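You operate a simulated robot arm through the tools that you are given. There is no shell and no other tool.

Carry out the task below with a simulated robot arm. There is one attempt and no reset: what you move stays moved.

JOB
The three stoppers are in the wrong bottles. Put each in the bottle of its colour.
Fine: the empty bottle can hold one meanwhile; leave the bottles where they stand.

The check looks at the end state, three seconds after you hand in, the way a careful person would. Anything else that was tipped, shoved, dropped, spilled or broken makes it a failure. A push-on lid holds only when it is set on centred and level and pressed home; a screw cap is set on level and turned clockwise until tight.

ROBOT AND FRAMES
A 6-joint arm with a two-finger gripper, fixed in place. Base frame: the origin is on the floor under the middle of its stand, x ahead of it, y to its left, z up. Readings come in cm, degrees, newtons and seconds.
It reaches about 157.2 cm from its shoulder. Its first joint turns from -166.0 to 166.0 degrees. Payload 2.45 kg.
The tool frame sits at the grasp point between the pads (the TCP): z along the fingers, y along the line on which they close. The tips reach 2 cm beyond it. The gripper opens to 14 cm; its body begins 16.8 cm behind the TCP.
Orientation is told as [roll, pitch, yaw] about the base's x, y, z axes, in that order, counted from this pose: with the fingers straight down and closing along the base's y, the tool's x points along the base's -x, its y along +y and its z along -z.

CONTROLS
- The arm moves only by the tool move_arm. Its argument "commands" is one flat list of numbers, 7 for each row, row after row: the turn, a rotation vector about the tool's x, y, z in degrees, then the shift along the tool's x, y, z in cm, then the closure, from 0 (fully open) to 1 (shut). In form: [wx, wy, wz, tx, ty, tz, grip, wx, wy, wz, tx, ty, tz, grip, ...]. A call has 1 to 20 rows; each row shifts and turns the commanded pose from where the row before left it, along the tool's axes as they then stand. Each row takes 0.2 s and may step no farther than 5 cm and 8.6 degrees from the row before; otherwise, or with a gripper value out of range, the whole call is refused. Where a pose cannot be reached the arm comes as near as it can. A force on the tool above 40 N (or 10 N above the force at the start of the call, whichever is more), or a blocked arm, ends the call early, and 0.2 s more pass. The fingers move at their own pace (about 4.5 cm/s each) and stop on an object; they squeeze with about 25 N. The grip force told is the motor's: it shows also when the fingers shut on nothing. Time passes only in rows, and 0.2 s behind the last, so rows that do not move let the fingers close. It gives the time, the measured TCP pose, the force on the tool (base axes), the opening and the grip force at its end, in the units of the frame above (readings bear some noise), with the torque about the TCP (base axes, N m) and any sound that the robot's microphone picked up.
- Cameras (640 x 400 px; columns grow to the right, rows downward): "scene" is fixed at [4.97, 49.94, 139.88]; the picture's right is [-0.27, -0.96, 0.00], its down [-0.44, 0.13, -0.89] and it looks along [0.85, -0.24, -0.46] (base axes); focal length 342 px, centre (320, 200). "wrist" rides on the gripper at [7.8, 1.1, -20.9] in the tool frame; the picture's right is [-0.14, 0.99, 0.00], its down [-0.92, -0.13, -0.37] and it looks along [-0.36, -0.05, 0.93] (tool axes); focal length 280 px, centre (320, 200). There is no depth. A picture from a camera that has moved, and an enlarged one, comes with that camera's place and axes in the base frame and with its lens.
- get_image(camera): a new picture of that camera. The clock stands still meanwhile.
- enlarge(camera, box): a new picture of the part [left, top, right, bottom] of that camera's present view, enlarged. The clock stands still meanwhile.
- finish_job(): hands the job in; it is judged then, once.

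Nothing tells you positions but the pictures and the camera data. Unless the task says otherwise, let go and move clear before handing in.

The tools are called after "Emit:" as a command line: name --argument value ..., lists and objects as JSON in quotes. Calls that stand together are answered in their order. move_arm: Moves the arm, as the interface text tells. Its arguments: {"type":"object","properties":{"commands":{"type":"array","items":{"type":"number"}}},"required":["commands"]} The other tools are called the same way: get_image (camera) takes a picture; enlarge (camera, box) takes an enlarged picture of a part of a camera's view; finish_job () hands the job in.

At the start:

```text
time_s: 0.0
eef_pos: [62.14, 32.09, 117.82]
tool_rot: [0.0, -0.1, 0.0]
contact_force: [-0.4, 0.0, 0.4]
wrist_torque: [0.02, 0.0, 0.01]
finger_gap: 13.97
finger_force: 0.1
```

scene: 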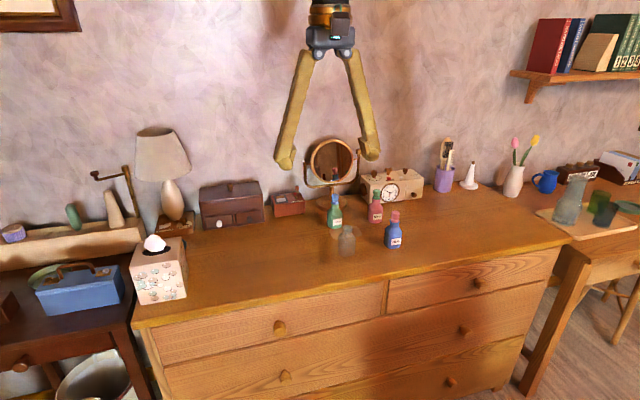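
wrist: 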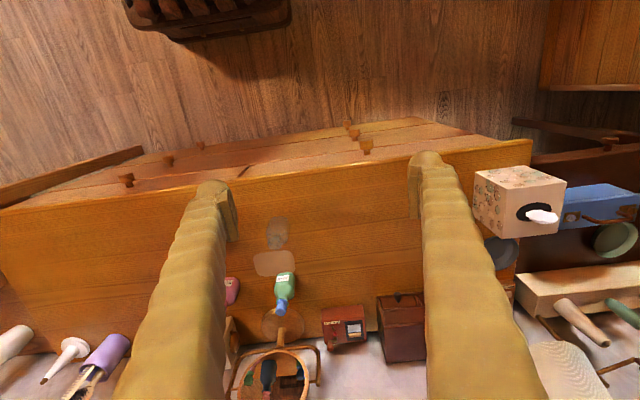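

I see a dresser with a green, a red and a blue bottle and a clear empty one, in front of a small mirror. I'll enlarge the views to see the stoppers' colours.

Emit:
enlarge --camera "scene" --box '[290, 150, 450, 270]'

Emit:
enlarge --camera "scene" --box '[310, 180, 410, 260]'

Emit:
enlarge --camera "wrist" --box '[200, 200, 400, 400]'

```text
3.33 times, centred on (370, 210) of scene
camera zoom: at [4.97, 49.94, 139.88], right [-0.27, -0.96, 0.0], down [-0.44, 0.13, -0.89], along [0.85, -0.24, -0.46], focal length 1140 px, centre (153, 167)
```

zoom: 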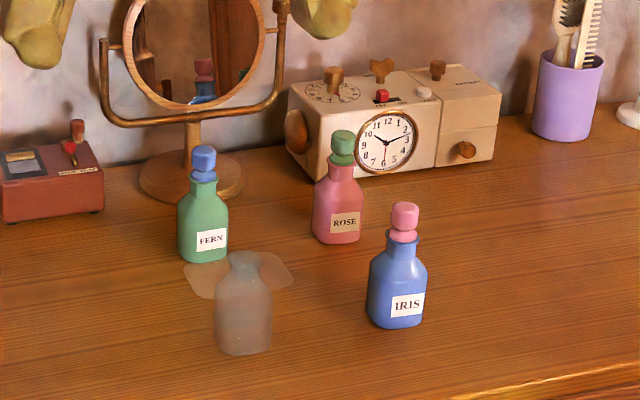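

```text
5.00 times, centred on (360, 220) of scene
camera zoom: at [4.97, 49.94, 139.88], right [-0.27, -0.96, 0.0], down [-0.44, 0.13, -0.89], along [0.85, -0.24, -0.46], focal length 1710 px, centre (120, 100)
```

zoom: 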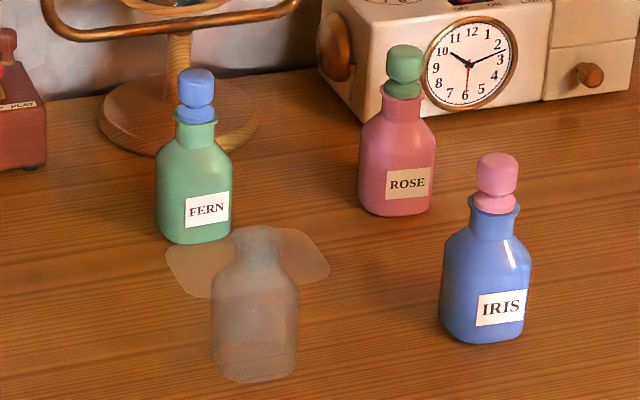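

```text
2.00 times, centred on (300, 300) of wrist
camera zoom: at [54.16, 33.17, 138.73], right [0.14, 0.99, 0.0], down [0.92, -0.13, 0.37], along [0.36, -0.05, -0.93], focal length 561 px, centre (360, 0)
```

zoom: 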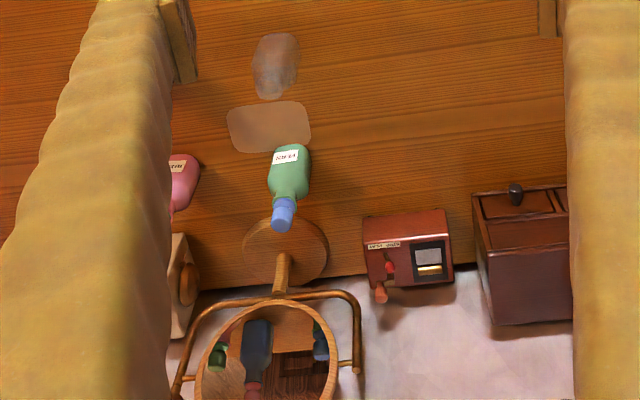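

The stoppers are swapped round: blue sits in FERN (green), green in ROSE (red), and pink in IRIS (blue). The clear bottle is empty. By triangulation the stopper tops are near z 91.5, with FERN about (97,19), ROSE about (96,5), IRIS about (81.5,5.6) and the clear one about (81.5,20). I'll move above the middle of the group to see them better.

Emit:
move_arm --commands '[0, 0, 0, -2.2, -1.96, 0.3, 0, 0, 0, 0, -2.2, -1.96, 0.3, 0, 0, 0, 0, -2.2, -1.96, 0.3, 0, 0, 0, 0, -2.2, -1.96, 0.3, 0, 0, 0, 0, -2.2, -1.96, 0.3, 0, 0, 0, 0, -2.2, -1.96, 0.3, 0, 0, 0, 0, -2.2, -1.96, 0.3, 0, 0, 0, 0, -2.2, -1.96, 0.3, 0, 0, 0, 0, -2.2, -1.96, 0.3, 0, 0, 0, 0, -2.2, -1.96, 0.3, 0, 0, 0, 0, 0, 0, 0, 0]'

Emit:
get_image --camera "wrist"

Emit:
get_image --camera "scene"

```text
time_s: 2.4
eef_pos: [84.01, 12.44, 114.88]
tool_rot: [0.0, -0.1, -0.1]
contact_force: [-0.2, 0.6, 0.2]
wrist_torque: [0.01, 0.05, 0.01]
finger_gap: 14.02
finger_force: 0.0
```

```text
taken
camera wrist: at [76.12, 13.53, 135.84], right [0.14, 0.99, 0.0], down [0.92, -0.13, 0.37], along [0.36, -0.05, -0.93], focal length 280 px, centre (320, 200)
```

wrist: 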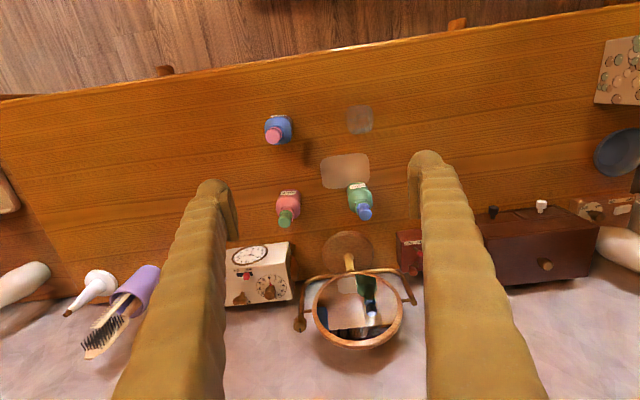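

```text
taken
```

scene: 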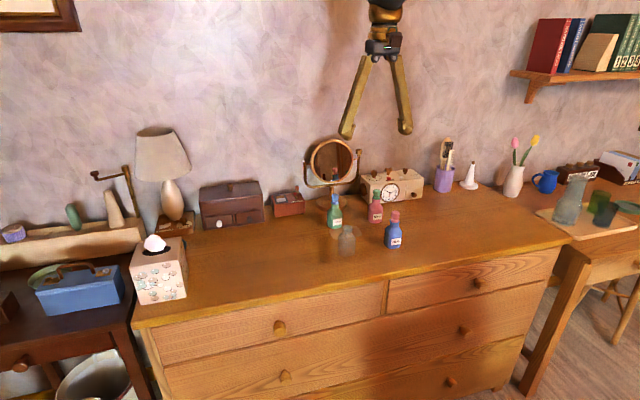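

Emit:
enlarge --camera "wrist" --box '[250, 90, 410, 240]'

Emit:
enlarge --camera "wrist" --box '[340, 90, 390, 130]'

Emit:
enlarge --camera "wrist" --box '[255, 100, 305, 150]'

Emit:
enlarge --camera "wrist" --box '[265, 170, 385, 240]'

Emit:
enlarge --camera "scene" --box '[325, 220, 365, 260]'

```text
2.67 times, centred on (330, 165) of wrist
camera zoom: at [76.12, 13.53, 135.84], right [0.14, 0.99, 0.0], down [0.92, -0.13, 0.37], along [0.36, -0.05, -0.93], focal length 748 px, centre (293, 293)
```

zoom: 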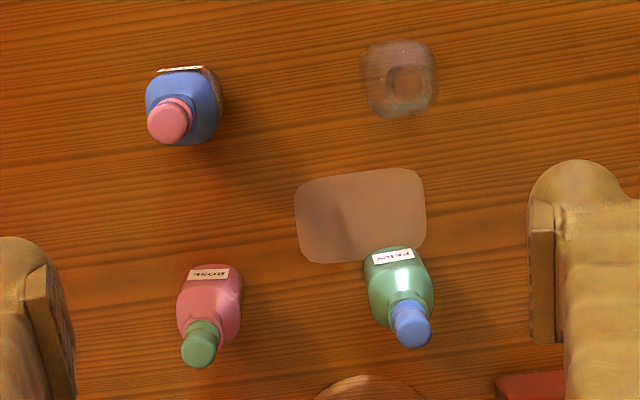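

```text
10.00 times, centred on (365, 110) of wrist
camera zoom: at [76.12, 13.53, 135.84], right [0.14, 0.99, 0.0], down [0.92, -0.13, 0.37], along [0.36, -0.05, -0.93], focal length 2804 px, centre (-130, 1100)
```

zoom: 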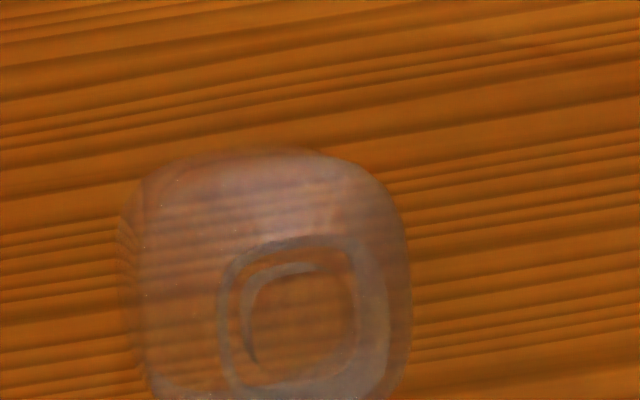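

```text
8.00 times, centred on (280, 125) of wrist
camera zoom: at [76.12, 13.53, 135.84], right [0.14, 0.99, 0.0], down [0.92, -0.13, 0.37], along [0.36, -0.05, -0.93], focal length 2243 px, centre (640, 800)
```

zoom: 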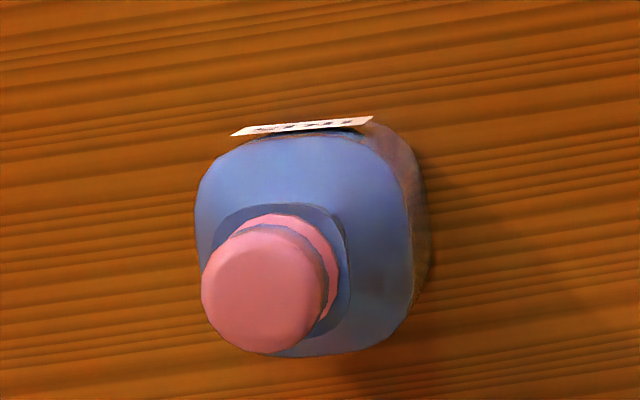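

```text
5.33 times, centred on (325, 205) of wrist
camera zoom: at [76.12, 13.53, 135.84], right [0.14, 0.99, 0.0], down [0.92, -0.13, 0.37], along [0.36, -0.05, -0.93], focal length 1495 px, centre (293, 173)
```

zoom: 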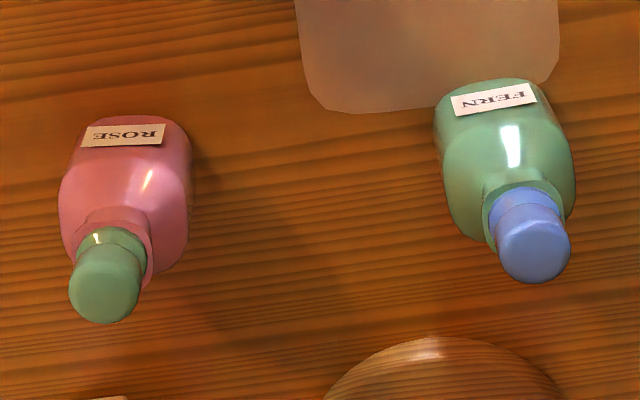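

```text
10.00 times, centred on (345, 240) of scene
camera zoom: at [4.97, 49.94, 139.88], right [-0.27, -0.96, 0.0], down [-0.44, 0.13, -0.89], along [0.85, -0.24, -0.46], focal length 3420 px, centre (70, -200)
```

zoom: 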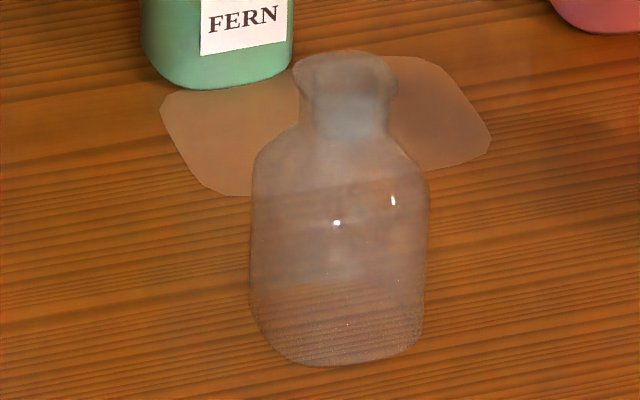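

The stopper heads measure about 2.4 cm across, with tops near z 91.2, and the bottle lips are near z 88.3. I'll take blue (FERN) first, so I'm moving above it with the fingers partly closed to check centring.

Emit:
move_arm --commands '[0, 0, 0, -1.9, 0.9, 2.1, 0.6, 0, 0, 0, -1.9, 0.9, 2.1, 0.6, 0, 0, 0, -1.9, 0.9, 2.1, 0.6, 0, 0, 0, -1.9, 0.9, 2.1, 0.6, 0, 0, 0, -1.9, 0.9, 2.1, 0.6, 0, 0, 0, -1.9, 0.9, 2.1, 0.6, 0, 0, 0, -1.7, 0.86, 2.1, 0.6, 0, 0, 0, 0, 0, 0, 0.6, 0, 0, 0, 0, 0, 0, 0.6]'

Emit:
get_image --camera "wrist"

Emit:
get_image --camera "scene"

```text
time_s: 4.4
eef_pos: [97.11, 18.68, 99.92]
tool_rot: [0.1, 0.0, 0.0]
contact_force: [0.3, -0.3, -1.0]
wrist_torque: [0.01, 0.02, -0.02]
finger_gap: 5.62
finger_force: 0.1
```

```text
taken
camera wrist: at [89.26, 19.77, 120.94], right [0.14, 0.99, 0.0], down [0.92, -0.13, 0.37], along [0.37, -0.05, -0.93], focal length 280 px, centre (320, 200)
```

wrist: 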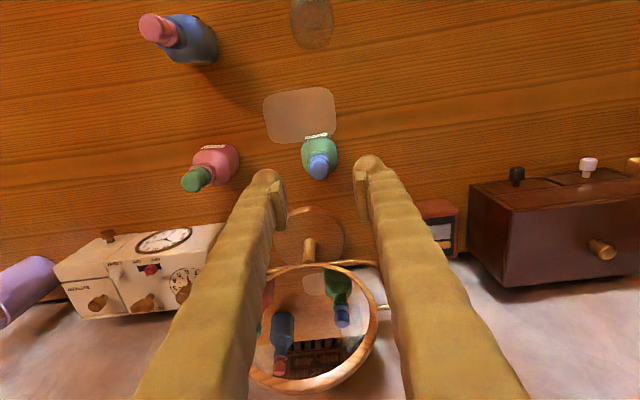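

```text
taken
```

scene: 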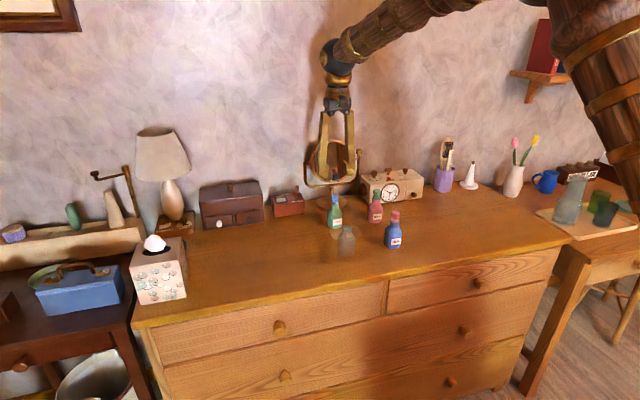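

Emit:
enlarge --camera "wrist" --box '[280, 130, 360, 200]'

Emit:
enlarge --camera "scene" --box '[315, 130, 375, 240]'

```text
5.71 times, centred on (320, 165) of wrist
camera zoom: at [89.26, 19.77, 120.94], right [0.14, 0.99, 0.0], down [0.92, -0.13, 0.37], along [0.37, -0.05, -0.93], focal length 1602 px, centre (320, 400)
```

zoom: 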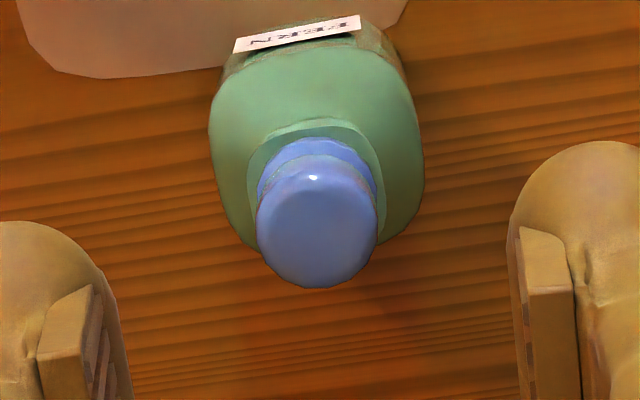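

```text
3.64 times, centred on (345, 185) of scene
camera zoom: at [4.97, 49.94, 139.88], right [-0.27, -0.96, 0.0], down [-0.44, 0.13, -0.89], along [0.85, -0.24, -0.46], focal length 1244 px, centre (229, 254)
```

zoom: 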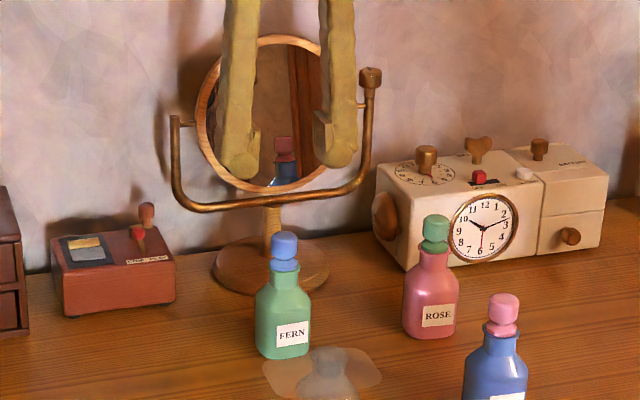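

The blue stopper sits almost on the tool axis, about +0.2 in x and −0.1 in y from the TCP. I'll correct that and descend to just above it, then check again.

Emit:
move_arm --commands '[0, 0, 0, -0.2, -0.1, 1.6, 0.6, 0, 0, 0, 0, 0, 1.6, 0.6, 0, 0, 0, 0, 0, 1.6, 0.6, 0, 0, 0, 0, 0, 1.6, 0.6, 0, 0, 0, 0, 0, 0, 0.6]'

Emit:
enlarge --camera "wrist" --box '[270, 140, 370, 220]'

Emit:
enlarge --camera "scene" --box '[310, 170, 370, 230]'

```text
time_s: 5.6
eef_pos: [97.21, 18.53, 93.66]
tool_rot: [-0.1, 0.0, 0.0]
contact_force: [0.6, -0.3, -0.2]
wrist_torque: [0.0, -0.01, 0.02]
finger_gap: 5.61
finger_force: 0.0
```

```text
5.00 times, centred on (320, 180) of wrist
camera zoom: at [89.35, 19.68, 114.59], right [0.14, 0.99, 0.0], down [0.92, -0.13, 0.37], along [0.37, -0.05, -0.93], focal length 1402 px, centre (320, 300)
```

zoom: 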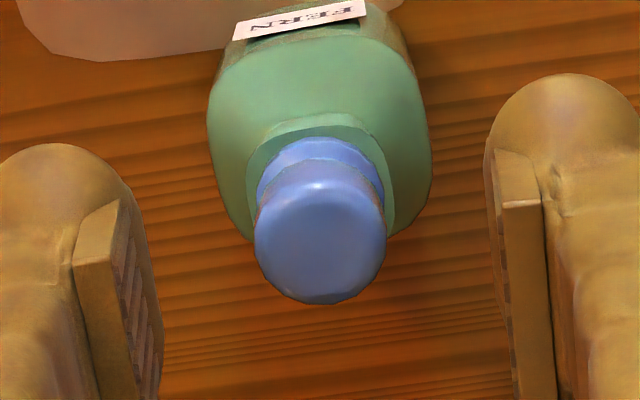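

```text
6.67 times, centred on (340, 200) of scene
camera zoom: at [4.97, 49.94, 139.88], right [-0.27, -0.96, 0.0], down [-0.44, 0.13, -0.89], along [0.85, -0.24, -0.46], focal length 2280 px, centre (187, 200)
```

zoom: 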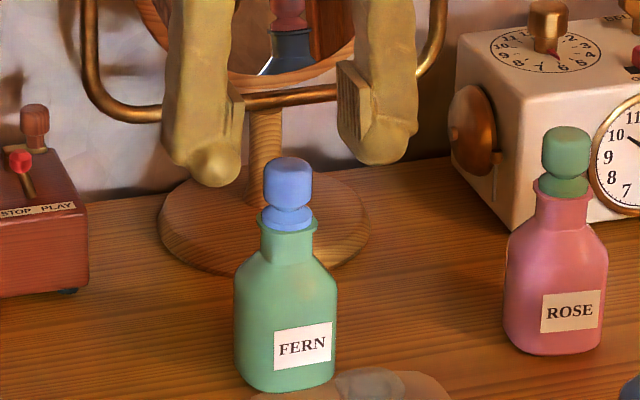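

It's centred to within about 1 mm. I'll lower to the head, close gently in stages, and check the grip before lifting.

Emit:
move_arm --commands '[0, 0, 0, -0.1, 0, 1.0, 0.6, 0, 0, 0, 0, 0, 1.0, 0.65, 0, 0, 0, 0, 0, 1.0, 0.7, 0, 0, 0, 0, 0, 0, 0.75, 0, 0, 0, 0, 0, 0, 0.78, 0, 0, 0, 0, 0, 0, 0.8, 0, 0, 0, 0, 0, 0, 0.82]'

Emit:
enlarge --camera "wrist" --box '[270, 140, 370, 220]'

Emit:
enlarge --camera "scene" --box '[310, 170, 370, 230]'

```text
time_s: 7.2
eef_pos: [97.56, 18.64, 90.79]
tool_rot: [-0.1, 0.1, 0.0]
contact_force: [0.1, 0.5, 0.1]
wrist_torque: [-0.01, -0.01, 0.03]
finger_gap: 2.54
finger_force: 0.1
```

```text
5.00 times, centred on (320, 180) of wrist
camera zoom: at [89.59, 19.75, 111.72], right [0.14, 0.99, 0.0], down [0.92, -0.13, 0.37], along [0.36, -0.05, -0.93], focal length 1402 px, centre (320, 300)
```

zoom: 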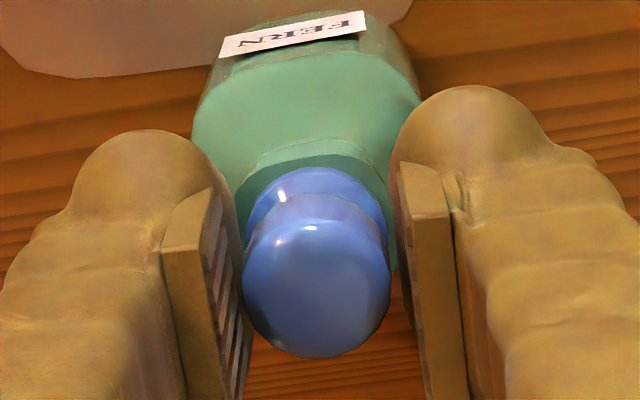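

```text
6.67 times, centred on (340, 200) of scene
camera zoom: at [4.97, 49.94, 139.88], right [-0.27, -0.96, 0.0], down [-0.44, 0.13, -0.89], along [0.85, -0.24, -0.46], focal length 2280 px, centre (187, 200)
```

zoom: 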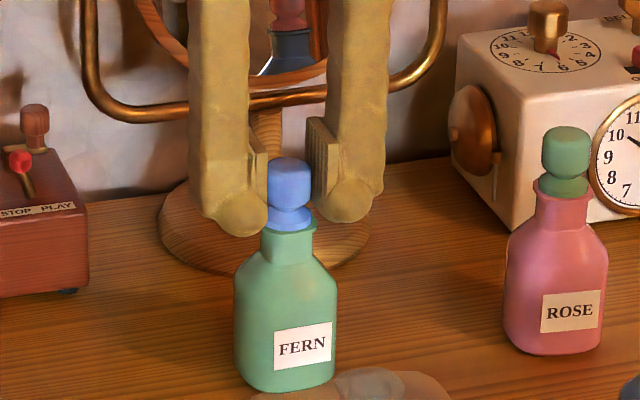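

The pads straddle the blue head evenly, with a gap of 2.54 cm. I'll shut the fingers and check the force.

Emit:
move_arm --commands '[0, 0, 0, 0, 0, 0, 0.84, 0, 0, 0, 0, 0, 0, 0.87, 0, 0, 0, 0, 0, 0, 1, 0, 0, 0, 0, 0, 0, 1]'

Emit:
enlarge --camera "scene" --box '[310, 170, 370, 230]'

```text
time_s: 8.2
eef_pos: [97.57, 18.6, 90.71]
tool_rot: [0.1, 0.0, 0.0]
contact_force: [0.6, -0.7, 0.1]
wrist_torque: [0.01, 0.01, -0.02]
finger_gap: 2.15
finger_force: 24.7
```

```text
6.67 times, centred on (340, 200) of scene
camera zoom: at [4.97, 49.94, 139.88], right [-0.27, -0.96, 0.0], down [-0.44, 0.13, -0.89], along [0.85, -0.24, -0.46], focal length 2280 px, centre (187, 200)
```

zoom: 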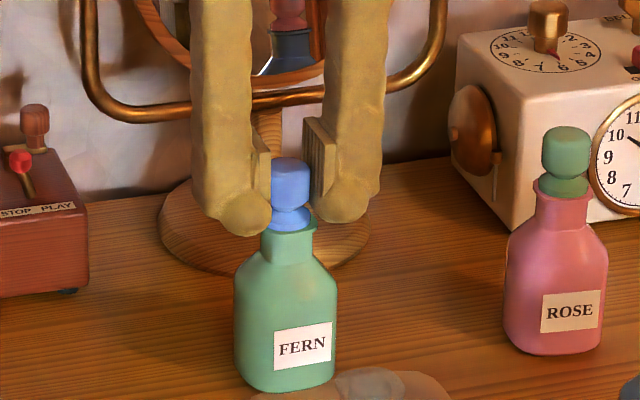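

The blue stopper is held (gap 2.15 cm, 25 N). I'll lift straight up slowly and watch that the bottle stays put.

Emit:
move_arm --commands '[0, 0, 0, 0, 0, -0.3, 1, 0, 0, 0, 0, 0, -0.3, 1, 0, 0, 0, 0, 0, -0.4, 1, 0, 0, 0, 0, 0, 0, 1]'

Emit:
enlarge --camera "scene" --box '[310, 170, 370, 230]'

```text
time_s: 9.2
eef_pos: [97.44, 18.59, 91.79]
tool_rot: [0.1, 0.0, 0.0]
contact_force: [0.2, -0.6, 0.2]
wrist_torque: [-0.01, -0.05, 0.03]
finger_gap: 2.13
finger_force: 25.2
```

```text
6.67 times, centred on (340, 200) of scene
camera zoom: at [4.97, 49.94, 139.88], right [-0.27, -0.96, 0.0], down [-0.44, 0.13, -0.89], along [0.85, -0.24, -0.46], focal length 2280 px, centre (187, 200)
```

zoom: 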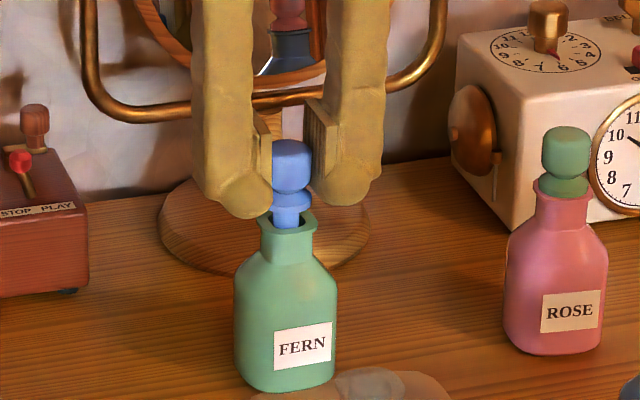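

It comes out freely and the bottle hasn't moved. I'll keep lifting until the plug is well clear.

Emit:
move_arm --commands '[0, 0, 0, 0, 0, -0.7, 1, 0, 0, 0, 0, 0, -0.8, 1, 0, 0, 0, 0, 0, -1.2, 1, 0, 0, 0, 0, 0, -1.2, 1, 0, 0, 0, 0, 0, -1.2, 1, 0, 0, 0, 0, 0, -1.2, 1, 0, 0, 0, 0, 0, 0, 1]'

Emit:
enlarge --camera "scene" --box '[310, 160, 370, 220]'

Emit:
enlarge --camera "wrist" --box '[270, 120, 370, 220]'

Emit:
get_image --camera "wrist"

```text
time_s: 10.8
eef_pos: [97.31, 18.6, 97.97]
tool_rot: [0.0, 0.0, 0.0]
contact_force: [0.1, 0.5, -1.1]
wrist_torque: [0.02, -0.03, -0.01]
finger_gap: 2.12
finger_force: 25.1
```

```text
6.67 times, centred on (340, 190) of scene
camera zoom: at [4.97, 49.94, 139.88], right [-0.27, -0.96, 0.0], down [-0.44, 0.13, -0.89], along [0.85, -0.24, -0.46], focal length 2280 px, centre (187, 267)
```

zoom: 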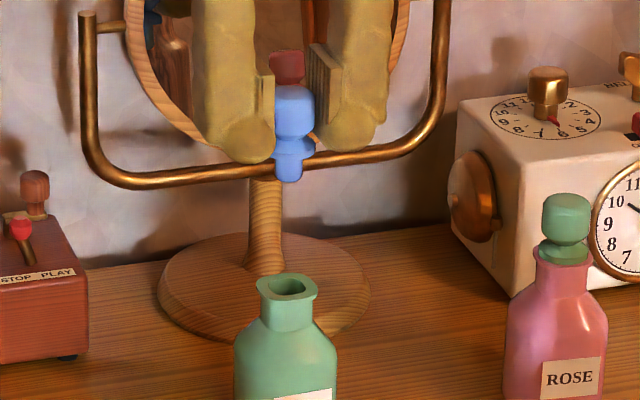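

```text
4.00 times, centred on (320, 170) of wrist
camera zoom: at [89.55, 19.71, 118.95], right [0.14, 0.99, 0.0], down [0.92, -0.13, 0.37], along [0.37, -0.05, -0.93], focal length 1122 px, centre (320, 320)
```

zoom: 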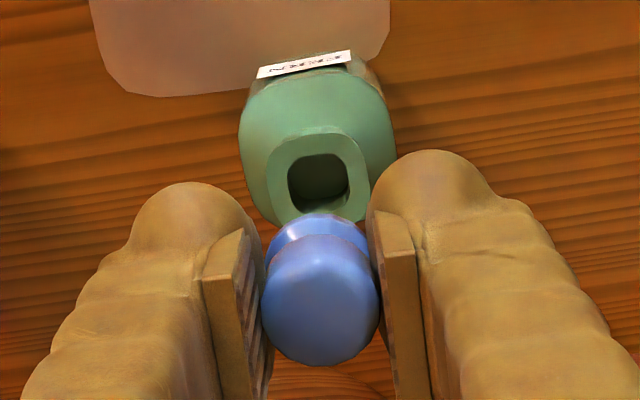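

```text
taken
camera wrist: at [89.55, 19.71, 118.95], right [0.14, 0.99, 0.0], down [0.92, -0.13, 0.37], along [0.37, -0.05, -0.93], focal length 280 px, centre (320, 200)
```

wrist: 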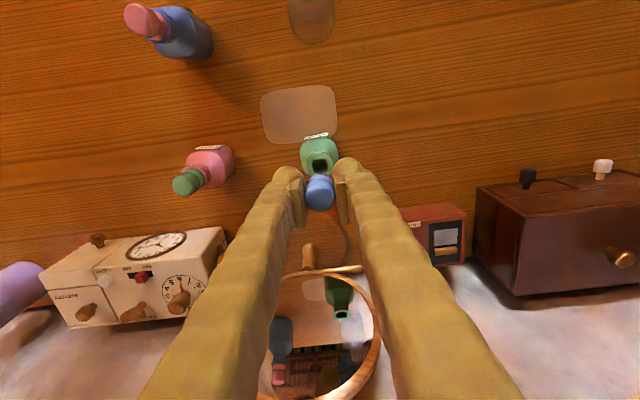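

The stopper is out and the plug is about 1.6 cm long, a little narrower than the mouth. I'll look closer at the plug's shape and at the mouth.

Emit:
enlarge --camera "scene" --box '[328, 168, 352, 192]'

Emit:
enlarge --camera "wrist" --box '[295, 145, 345, 215]'

Emit:
enlarge --camera "wrist" --box '[285, 0, 345, 50]'

Emit:
enlarge --camera "scene" --box '[330, 215, 360, 260]'

```text
16.00 times, centred on (340, 180) of scene
camera zoom: at [4.97, 49.94, 139.88], right [-0.27, -0.96, 0.0], down [-0.44, 0.13, -0.89], along [0.85, -0.24, -0.46], focal length 5471 px, centre (0, 520)
```

zoom: 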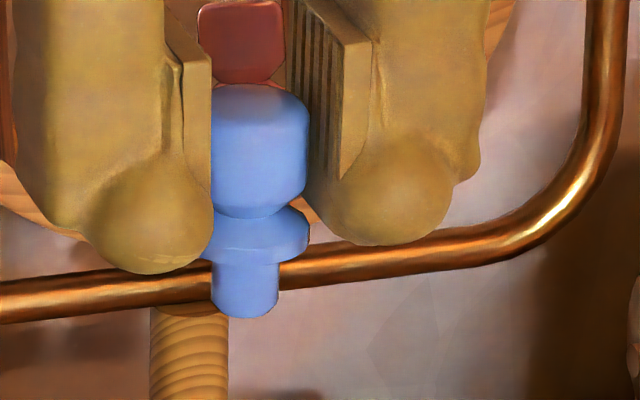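

```text
5.71 times, centred on (320, 180) of wrist
camera zoom: at [89.55, 19.71, 118.95], right [0.14, 0.99, 0.0], down [0.92, -0.13, 0.37], along [0.37, -0.05, -0.93], focal length 1602 px, centre (320, 314)
```

zoom: 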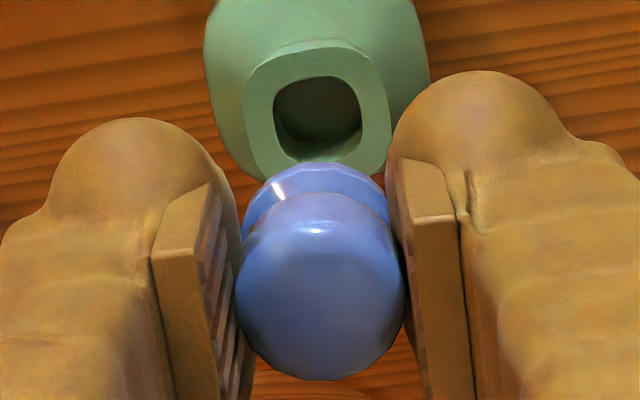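

```text
8.00 times, centred on (315, 25) of wrist
camera zoom: at [89.55, 19.71, 118.95], right [0.14, 0.99, 0.0], down [0.92, -0.13, 0.37], along [0.37, -0.05, -0.93], focal length 2243 px, centre (360, 1600)
```

zoom: 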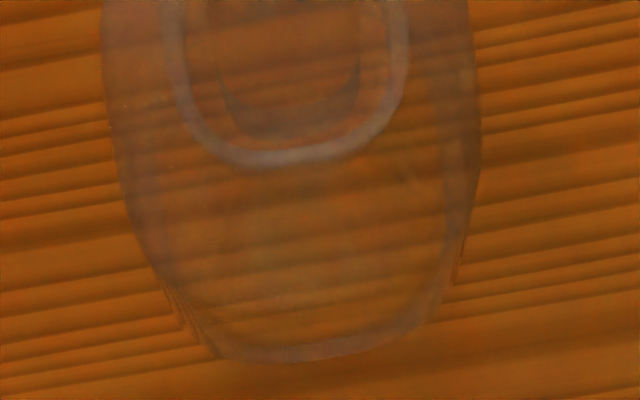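

```text
8.89 times, centred on (345, 238) of scene
camera zoom: at [4.97, 49.94, 139.88], right [-0.27, -0.96, 0.0], down [-0.44, 0.13, -0.89], along [0.85, -0.24, -0.46], focal length 3040 px, centre (98, -133)
```

zoom: 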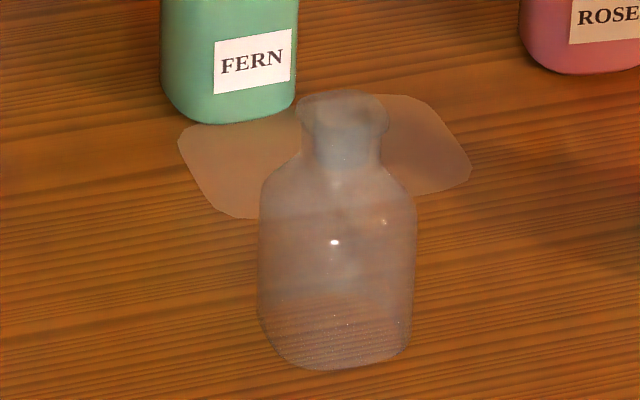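

Plug is about 1.3 cm wide and the mouth about 1.7 cm, so there is some clearance. The current view gives me a reference: with the TCP over a mouth at this height, the hole shows at (318.5,119) in this crop. Next I'll move over the clear bottle at the same height and match that picture.

Emit:
move_arm --commands '[0, 0, 0, 2.2, 0.18, 0, 1, 0, 0, 0, 2.2, 0.18, 0, 1, 0, 0, 0, 2.2, 0.18, 0, 1, 0, 0, 0, 2.2, 0.18, 0, 1, 0, 0, 0, 2.2, 0.18, 0, 1, 0, 0, 0, 2.2, 0.18, 0, 1, 0, 0, 0, 2.2, 0.17, 0, 1, 0, 0, 0, 0, 0, 0, 1, 0, 0, 0, 0, 0, 0, 1]'

Emit:
enlarge --camera "wrist" --box '[295, 145, 345, 215]'

Emit:
enlarge --camera "scene" --box '[315, 200, 375, 260]'

```text
time_s: 12.8
eef_pos: [82.05, 19.73, 98.03]
tool_rot: [0.0, 0.1, 0.1]
contact_force: [-0.8, -0.4, 0.2]
wrist_torque: [0.03, 0.01, 0.0]
finger_gap: 2.17
finger_force: 24.7
```

```text
5.71 times, centred on (320, 180) of wrist
camera zoom: at [74.16, 20.86, 118.97], right [0.14, 0.99, 0.0], down [0.92, -0.13, 0.37], along [0.37, -0.05, -0.93], focal length 1602 px, centre (320, 314)
```

zoom: 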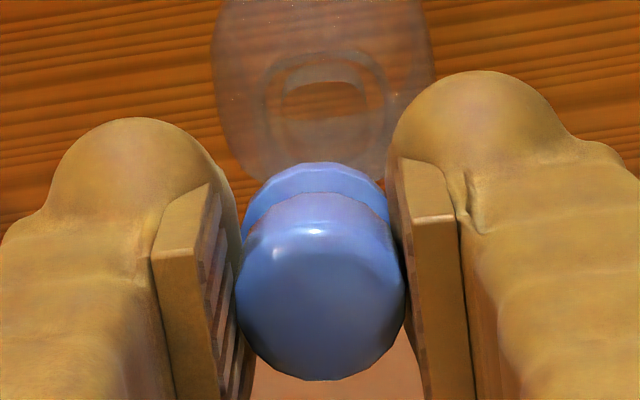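

```text
6.67 times, centred on (345, 230) of scene
camera zoom: at [4.97, 49.94, 139.88], right [-0.27, -0.96, 0.0], down [-0.44, 0.13, -0.89], along [0.85, -0.24, -0.46], focal length 2280 px, centre (153, 0)
```

zoom: 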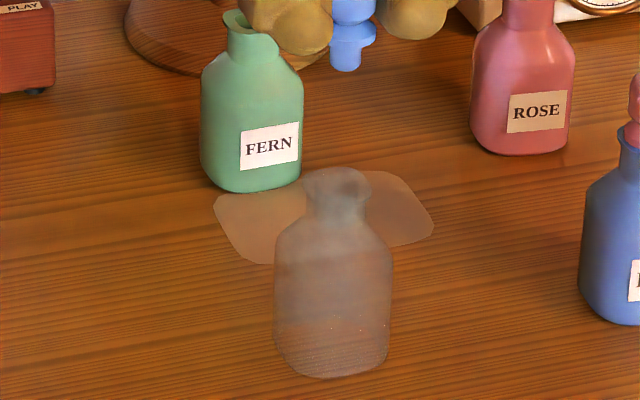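

The clear mouth is visible above the held stopper. I'll zoom in further to find its centre.

Emit:
enlarge --camera "wrist" --box '[305, 145, 337, 175]'

Emit:
enlarge --camera "scene" --box '[333, 200, 357, 240]'

```text
13.33 times, centred on (321, 160) of wrist
camera zoom: at [74.16, 20.86, 118.97], right [0.14, 0.99, 0.0], down [0.92, -0.13, 0.37], along [0.37, -0.05, -0.93], focal length 3738 px, centre (307, 733)
```

zoom: 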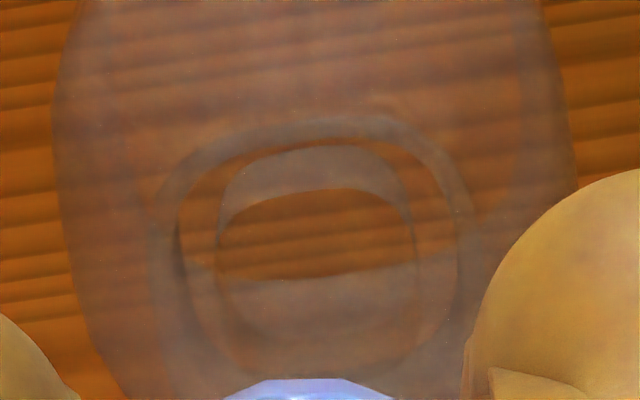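

```text
10.00 times, centred on (345, 220) of scene
camera zoom: at [4.97, 49.94, 139.88], right [-0.27, -0.96, 0.0], down [-0.44, 0.13, -0.89], along [0.85, -0.24, -0.46], focal length 3420 px, centre (70, 0)
```

zoom: 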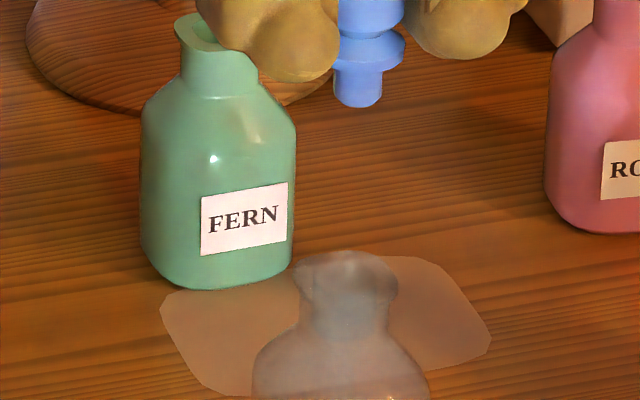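

Emit:
enlarge --camera "wrist" --box '[306, 150, 336, 174]'

Emit:
enlarge --camera "scene" --box '[340, 222, 355, 234]'

Emit:
enlarge --camera "scene" --box '[324, 198, 339, 210]'

```text
16.00 times, centred on (321, 162) of wrist
camera zoom: at [74.16, 20.86, 118.97], right [0.14, 0.99, 0.0], down [0.92, -0.13, 0.37], along [0.37, -0.05, -0.93], focal length 4486 px, centre (304, 808)
```

zoom: 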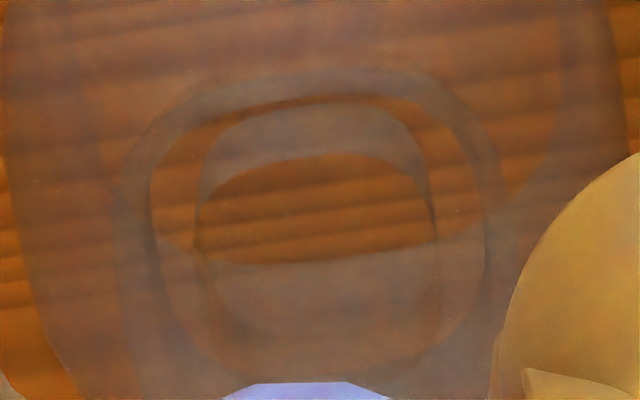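

```text
16.00 times, centred on (348, 228) of scene
camera zoom: at [4.97, 49.94, 139.88], right [-0.27, -0.96, 0.0], down [-0.44, 0.13, -0.89], along [0.85, -0.24, -0.46], focal length 5471 px, centre (-120, -248)
```

zoom: 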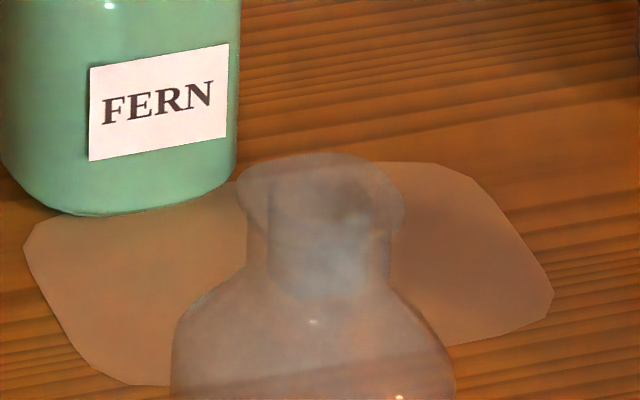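

```text
16.00 times, centred on (332, 204) of scene
camera zoom: at [4.97, 49.94, 139.88], right [-0.27, -0.96, 0.0], down [-0.44, 0.13, -0.89], along [0.85, -0.24, -0.46], focal length 5471 px, centre (136, 136)
```

zoom: 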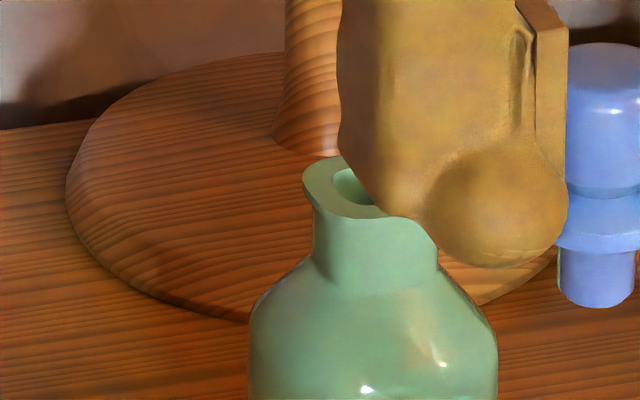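

From comparing both views, the clear mouth sits about +0.2 in x and +0.1 in y from the TCP. I'll apply that and descend until the plug is just above the lip.

Emit:
move_arm --commands '[0, 0, 0, -0.2, 0.1, 1.0, 1, 0, 0, 0, 0, 0, 1.0, 1, 0, 0, 0, 0, 0, 1.0, 1, 0, 0, 0, 0, 0, 1.0, 1, 0, 0, 0, 0, 0, 1.0, 1, 0, 0, 0, 0, 0, 0.2, 1, 0, 0, 0, 0, 0, 0, 1]'

Emit:
enlarge --camera "scene" --box '[333, 205, 357, 240]'

Emit:
enlarge --camera "wrist" --box '[295, 145, 345, 215]'

```text
time_s: 14.4
eef_pos: [82.27, 19.96, 92.73]
tool_rot: [0.0, -0.1, 0.1]
contact_force: [-0.5, 1.0, 1.0]
wrist_torque: [0.0, 0.01, 0.0]
finger_gap: 2.14
finger_force: 25.0
```

```text
11.43 times, centred on (345, 222) of scene
camera zoom: at [4.97, 49.94, 139.88], right [-0.27, -0.96, 0.0], down [-0.44, 0.13, -0.89], along [0.85, -0.24, -0.46], focal length 3908 px, centre (34, -57)
```

zoom: 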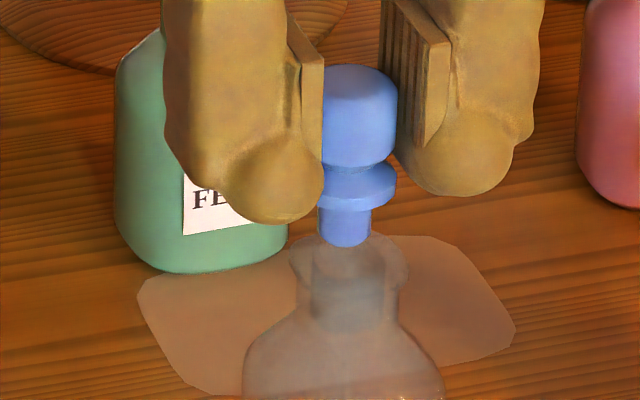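

```text
5.71 times, centred on (320, 180) of wrist
camera zoom: at [74.36, 21.07, 113.8], right [0.14, 0.99, 0.0], down [0.92, -0.13, 0.37], along [0.36, -0.05, -0.93], focal length 1602 px, centre (320, 314)
```

zoom: 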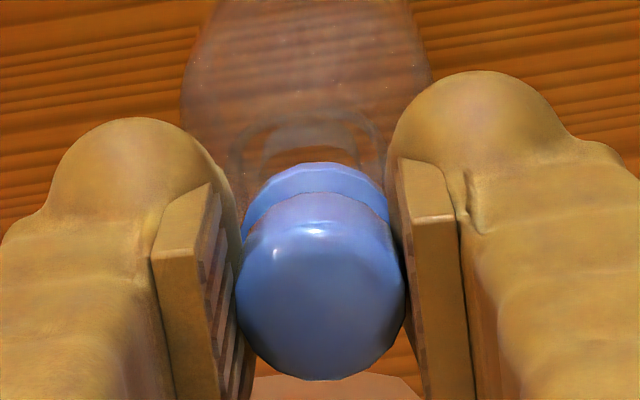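

Emit:
enlarge --camera "scene" --box '[339, 214, 354, 236]'

Emit:
enlarge --camera "wrist" --box '[305, 155, 337, 185]'

```text
16.00 times, centred on (346, 225) of scene
camera zoom: at [4.97, 49.94, 139.88], right [-0.27, -0.96, 0.0], down [-0.44, 0.13, -0.89], along [0.85, -0.24, -0.46], focal length 5471 px, centre (-104, -200)
```

zoom: 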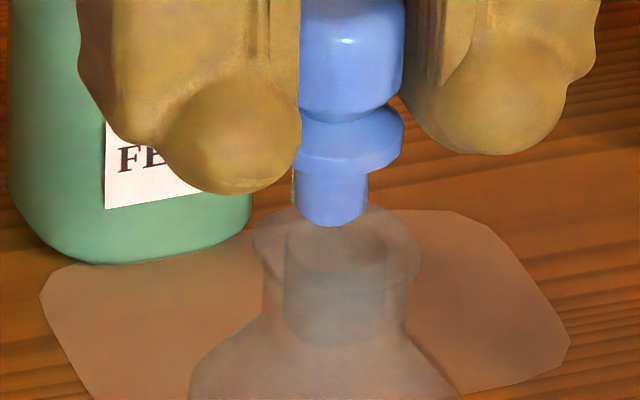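

```text
13.33 times, centred on (321, 170) of wrist
camera zoom: at [74.36, 21.07, 113.8], right [0.14, 0.99, 0.0], down [0.92, -0.13, 0.37], along [0.36, -0.05, -0.93], focal length 3738 px, centre (307, 600)
```

zoom: 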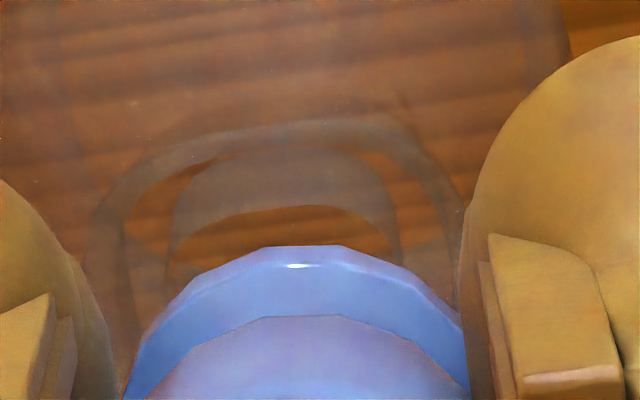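

The plug is nearly lined up, only about 0.08 cm too far in +y. I'll correct it and insert slowly.

Emit:
move_arm --commands '[0, 0, 0, 0, -0.08, 0, 1, 0, 0, 0, 0, 0, 0.3, 1, 0, 0, 0, 0, 0, 0.3, 1, 0, 0, 0, 0, 0, 0.3, 1, 0, 0, 0, 0, 0, 0.3, 1, 0, 0, 0, 0, 0, 0, 1]'

Emit:
enlarge --camera "scene" --box '[339, 214, 354, 236]'

```text
time_s: 15.8
eef_pos: [82.26, 19.9, 91.52]
tool_rot: [0.0, 0.1, 0.1]
contact_force: [-0.6, 0.4, -0.7]
wrist_torque: [-0.01, -0.01, -0.02]
finger_gap: 2.14
finger_force: 25.5
```

```text
16.00 times, centred on (346, 225) of scene
camera zoom: at [4.97, 49.94, 139.88], right [-0.27, -0.96, 0.0], down [-0.44, 0.13, -0.89], along [0.85, -0.24, -0.46], focal length 5471 px, centre (-104, -200)
```

zoom: 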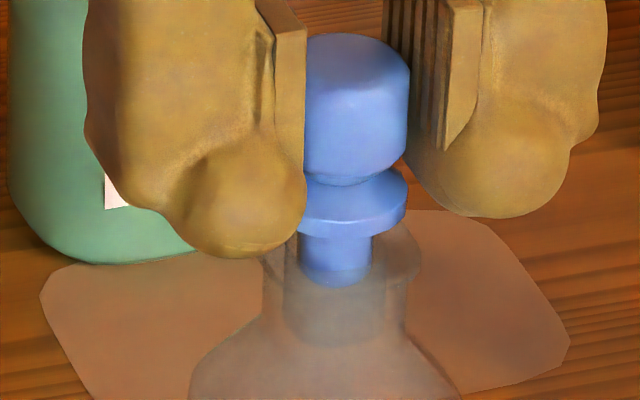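

The plug is inside the neck and no force shows. I'll lower in small steps until the flange seats.

Emit:
move_arm --commands '[0, 0, 0, 0, 0, 0.25, 1, 0, 0, 0, 0, 0, 0.25, 1, 0, 0, 0, 0, 0, 0.15, 1, 0, 0, 0, 0, 0, 0, 1]'

Emit:
enlarge --camera "scene" --box '[339, 214, 354, 236]'

```text
time_s: 16.8
eef_pos: [82.23, 19.96, 91.01]
tool_rot: [0.0, 0.0, 0.0]
contact_force: [0.1, -0.4, -0.5]
wrist_torque: [0.05, -0.01, -0.01]
finger_gap: 2.14
finger_force: 25.4
```

```text
16.00 times, centred on (346, 225) of scene
camera zoom: at [4.97, 49.94, 139.88], right [-0.27, -0.96, 0.0], down [-0.44, 0.13, -0.89], along [0.85, -0.24, -0.46], focal length 5471 px, centre (-104, -200)
```

zoom: 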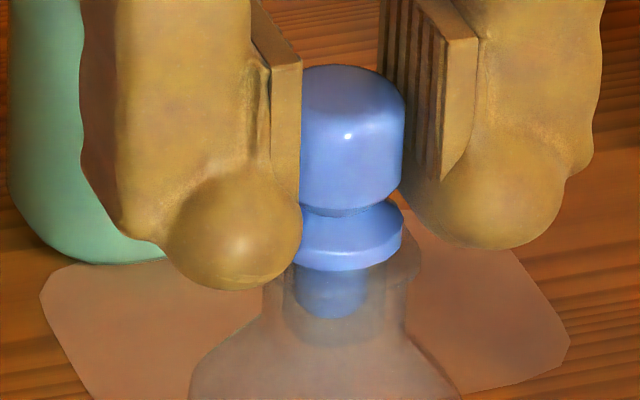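

Emit:
move_arm --commands '[0, 0, 0, 0, -0.07, 0.1, 1, 0, 0, 0, 0, 0, 0.1, 1, 0, 0, 0, 0, 0, 0.1, 1, 0, 0, 0, 0, 0, 0, 1]'

Emit:
enlarge --camera "scene" --box '[339, 214, 354, 236]'

```text
time_s: 17.8
eef_pos: [82.3, 19.95, 90.6]
tool_rot: [-0.1, 0.0, 0.0]
contact_force: [-2.5, 0.2, 14.7]
wrist_torque: [0.03, 0.03, -0.03]
finger_gap: 2.14
finger_force: 24.8
```

```text
16.00 times, centred on (346, 225) of scene
camera zoom: at [4.97, 49.94, 139.88], right [-0.27, -0.96, 0.0], down [-0.44, 0.13, -0.89], along [0.85, -0.24, -0.46], focal length 5471 px, centre (-104, -200)
```

zoom: 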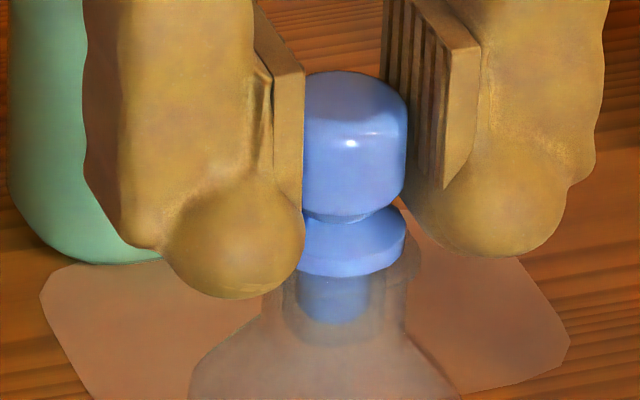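

It's seated: 15 N of upward reaction at z 90.6. I'll ease off, open the fingers and rise, then check.

Emit:
move_arm --commands '[0, 0, 0, 0, 0, -0.08, 1, 0, 0, 0, 0, 0, 0, 0.84, 0, 0, 0, 0, 0, 0, 0.8, 0, 0, 0, 0, 0, 0, 0.74, 0, 0, 0, 0, 0, 0, 0.66, 0, 0, 0, 0, 0, 0, 0.62, 0, 0, 0, 0, 0, -0.6, 0.62, 0, 0, 0, 0, 0, -1.2, 0.62, 0, 0, 0, 0, 0, -1.5, 0.62, 0, 0, 0, 0, 0, -1.5, 0.62, 0, 0, 0, 0, 0, -1.5, 0.62, 0, 0, 0, 0, 0, -1.0, 0.62, 0, 0, 0, 0, 0, 0, 0.62]'

Emit:
enlarge --camera "scene" --box '[320, 190, 380, 250]'

Emit:
enlarge --camera "wrist" --box '[270, 130, 370, 230]'

```text
time_s: 20.6
eef_pos: [82.32, 19.85, 97.98]
tool_rot: [0.0, 0.0, 0.1]
contact_force: [0.3, 0.3, 0.9]
wrist_torque: [-0.04, 0.04, 0.02]
finger_gap: 5.31
finger_force: 0.0
```

```text
6.67 times, centred on (350, 220) of scene
camera zoom: at [4.97, 49.94, 139.88], right [-0.27, -0.96, 0.0], down [-0.44, 0.13, -0.89], along [0.85, -0.24, -0.46], focal length 2280 px, centre (120, 67)
```

zoom: 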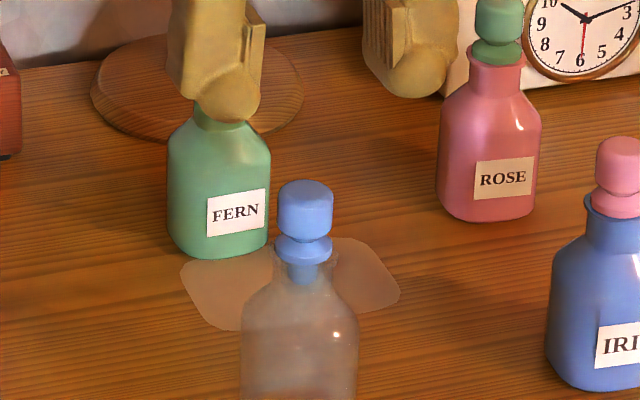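

```text
4.00 times, centred on (320, 180) of wrist
camera zoom: at [74.37, 20.89, 118.96], right [0.14, 0.99, 0.0], down [0.92, -0.13, 0.37], along [0.37, -0.05, -0.93], focal length 1122 px, centre (320, 280)
```

zoom: 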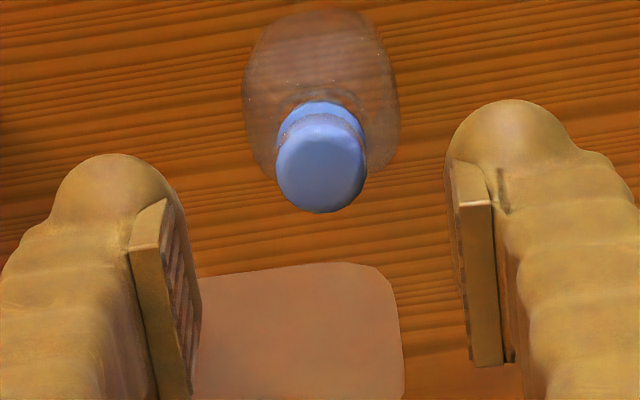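

Blue is seated and upright in the clear bottle. Next I'll move above the green stopper in ROSE.

Emit:
move_arm --commands '[0, 0, 0, -1.8, -1.92, 0, 0.62, 0, 0, 0, -1.8, -1.92, 0, 0.62, 0, 0, 0, -1.8, -1.92, 0, 0.62, 0, 0, 0, -1.8, -1.92, 0, 0.62, 0, 0, 0, -1.8, -1.92, 0, 0.62, 0, 0, 0, -1.8, -1.92, 0, 0.62, 0, 0, 0, -1.8, -1.92, 0, 0.62, 0, 0, 0, -1.8, -1.92, 0, 0.62, 0, 0, 0, 0, 0, 0, 0.62, 0, 0, 0, 0, 0, 0, 0.62]'

Emit:
enlarge --camera "wrist" --box '[270, 130, 370, 230]'

Emit:
enlarge --camera "scene" --box '[345, 165, 405, 225]'

```text
time_s: 22.8
eef_pos: [96.5, 4.53, 98.15]
tool_rot: [0.0, 0.0, 0.0]
contact_force: [-0.1, -0.2, 0.2]
wrist_torque: [-0.05, -0.03, 0.0]
finger_gap: 5.33
finger_force: 0.1
```

```text
4.00 times, centred on (320, 180) of wrist
camera zoom: at [88.67, 5.56, 119.09], right [0.14, 0.99, 0.0], down [0.92, -0.13, 0.37], along [0.37, -0.05, -0.93], focal length 1122 px, centre (320, 280)
```

zoom: 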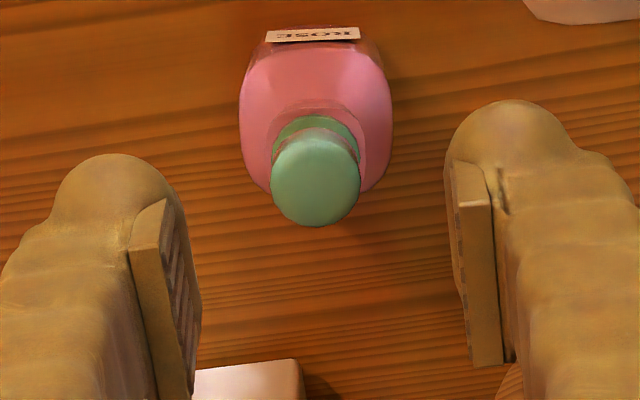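

```text
6.67 times, centred on (375, 195) of scene
camera zoom: at [4.97, 49.94, 139.88], right [-0.27, -0.96, 0.0], down [-0.44, 0.13, -0.89], along [0.85, -0.24, -0.46], focal length 2280 px, centre (-47, 233)
```

zoom: 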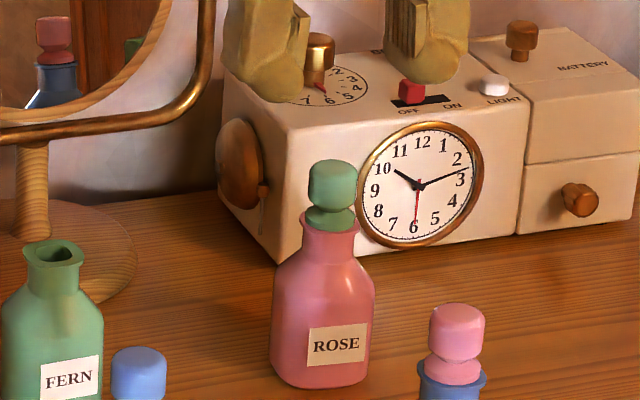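

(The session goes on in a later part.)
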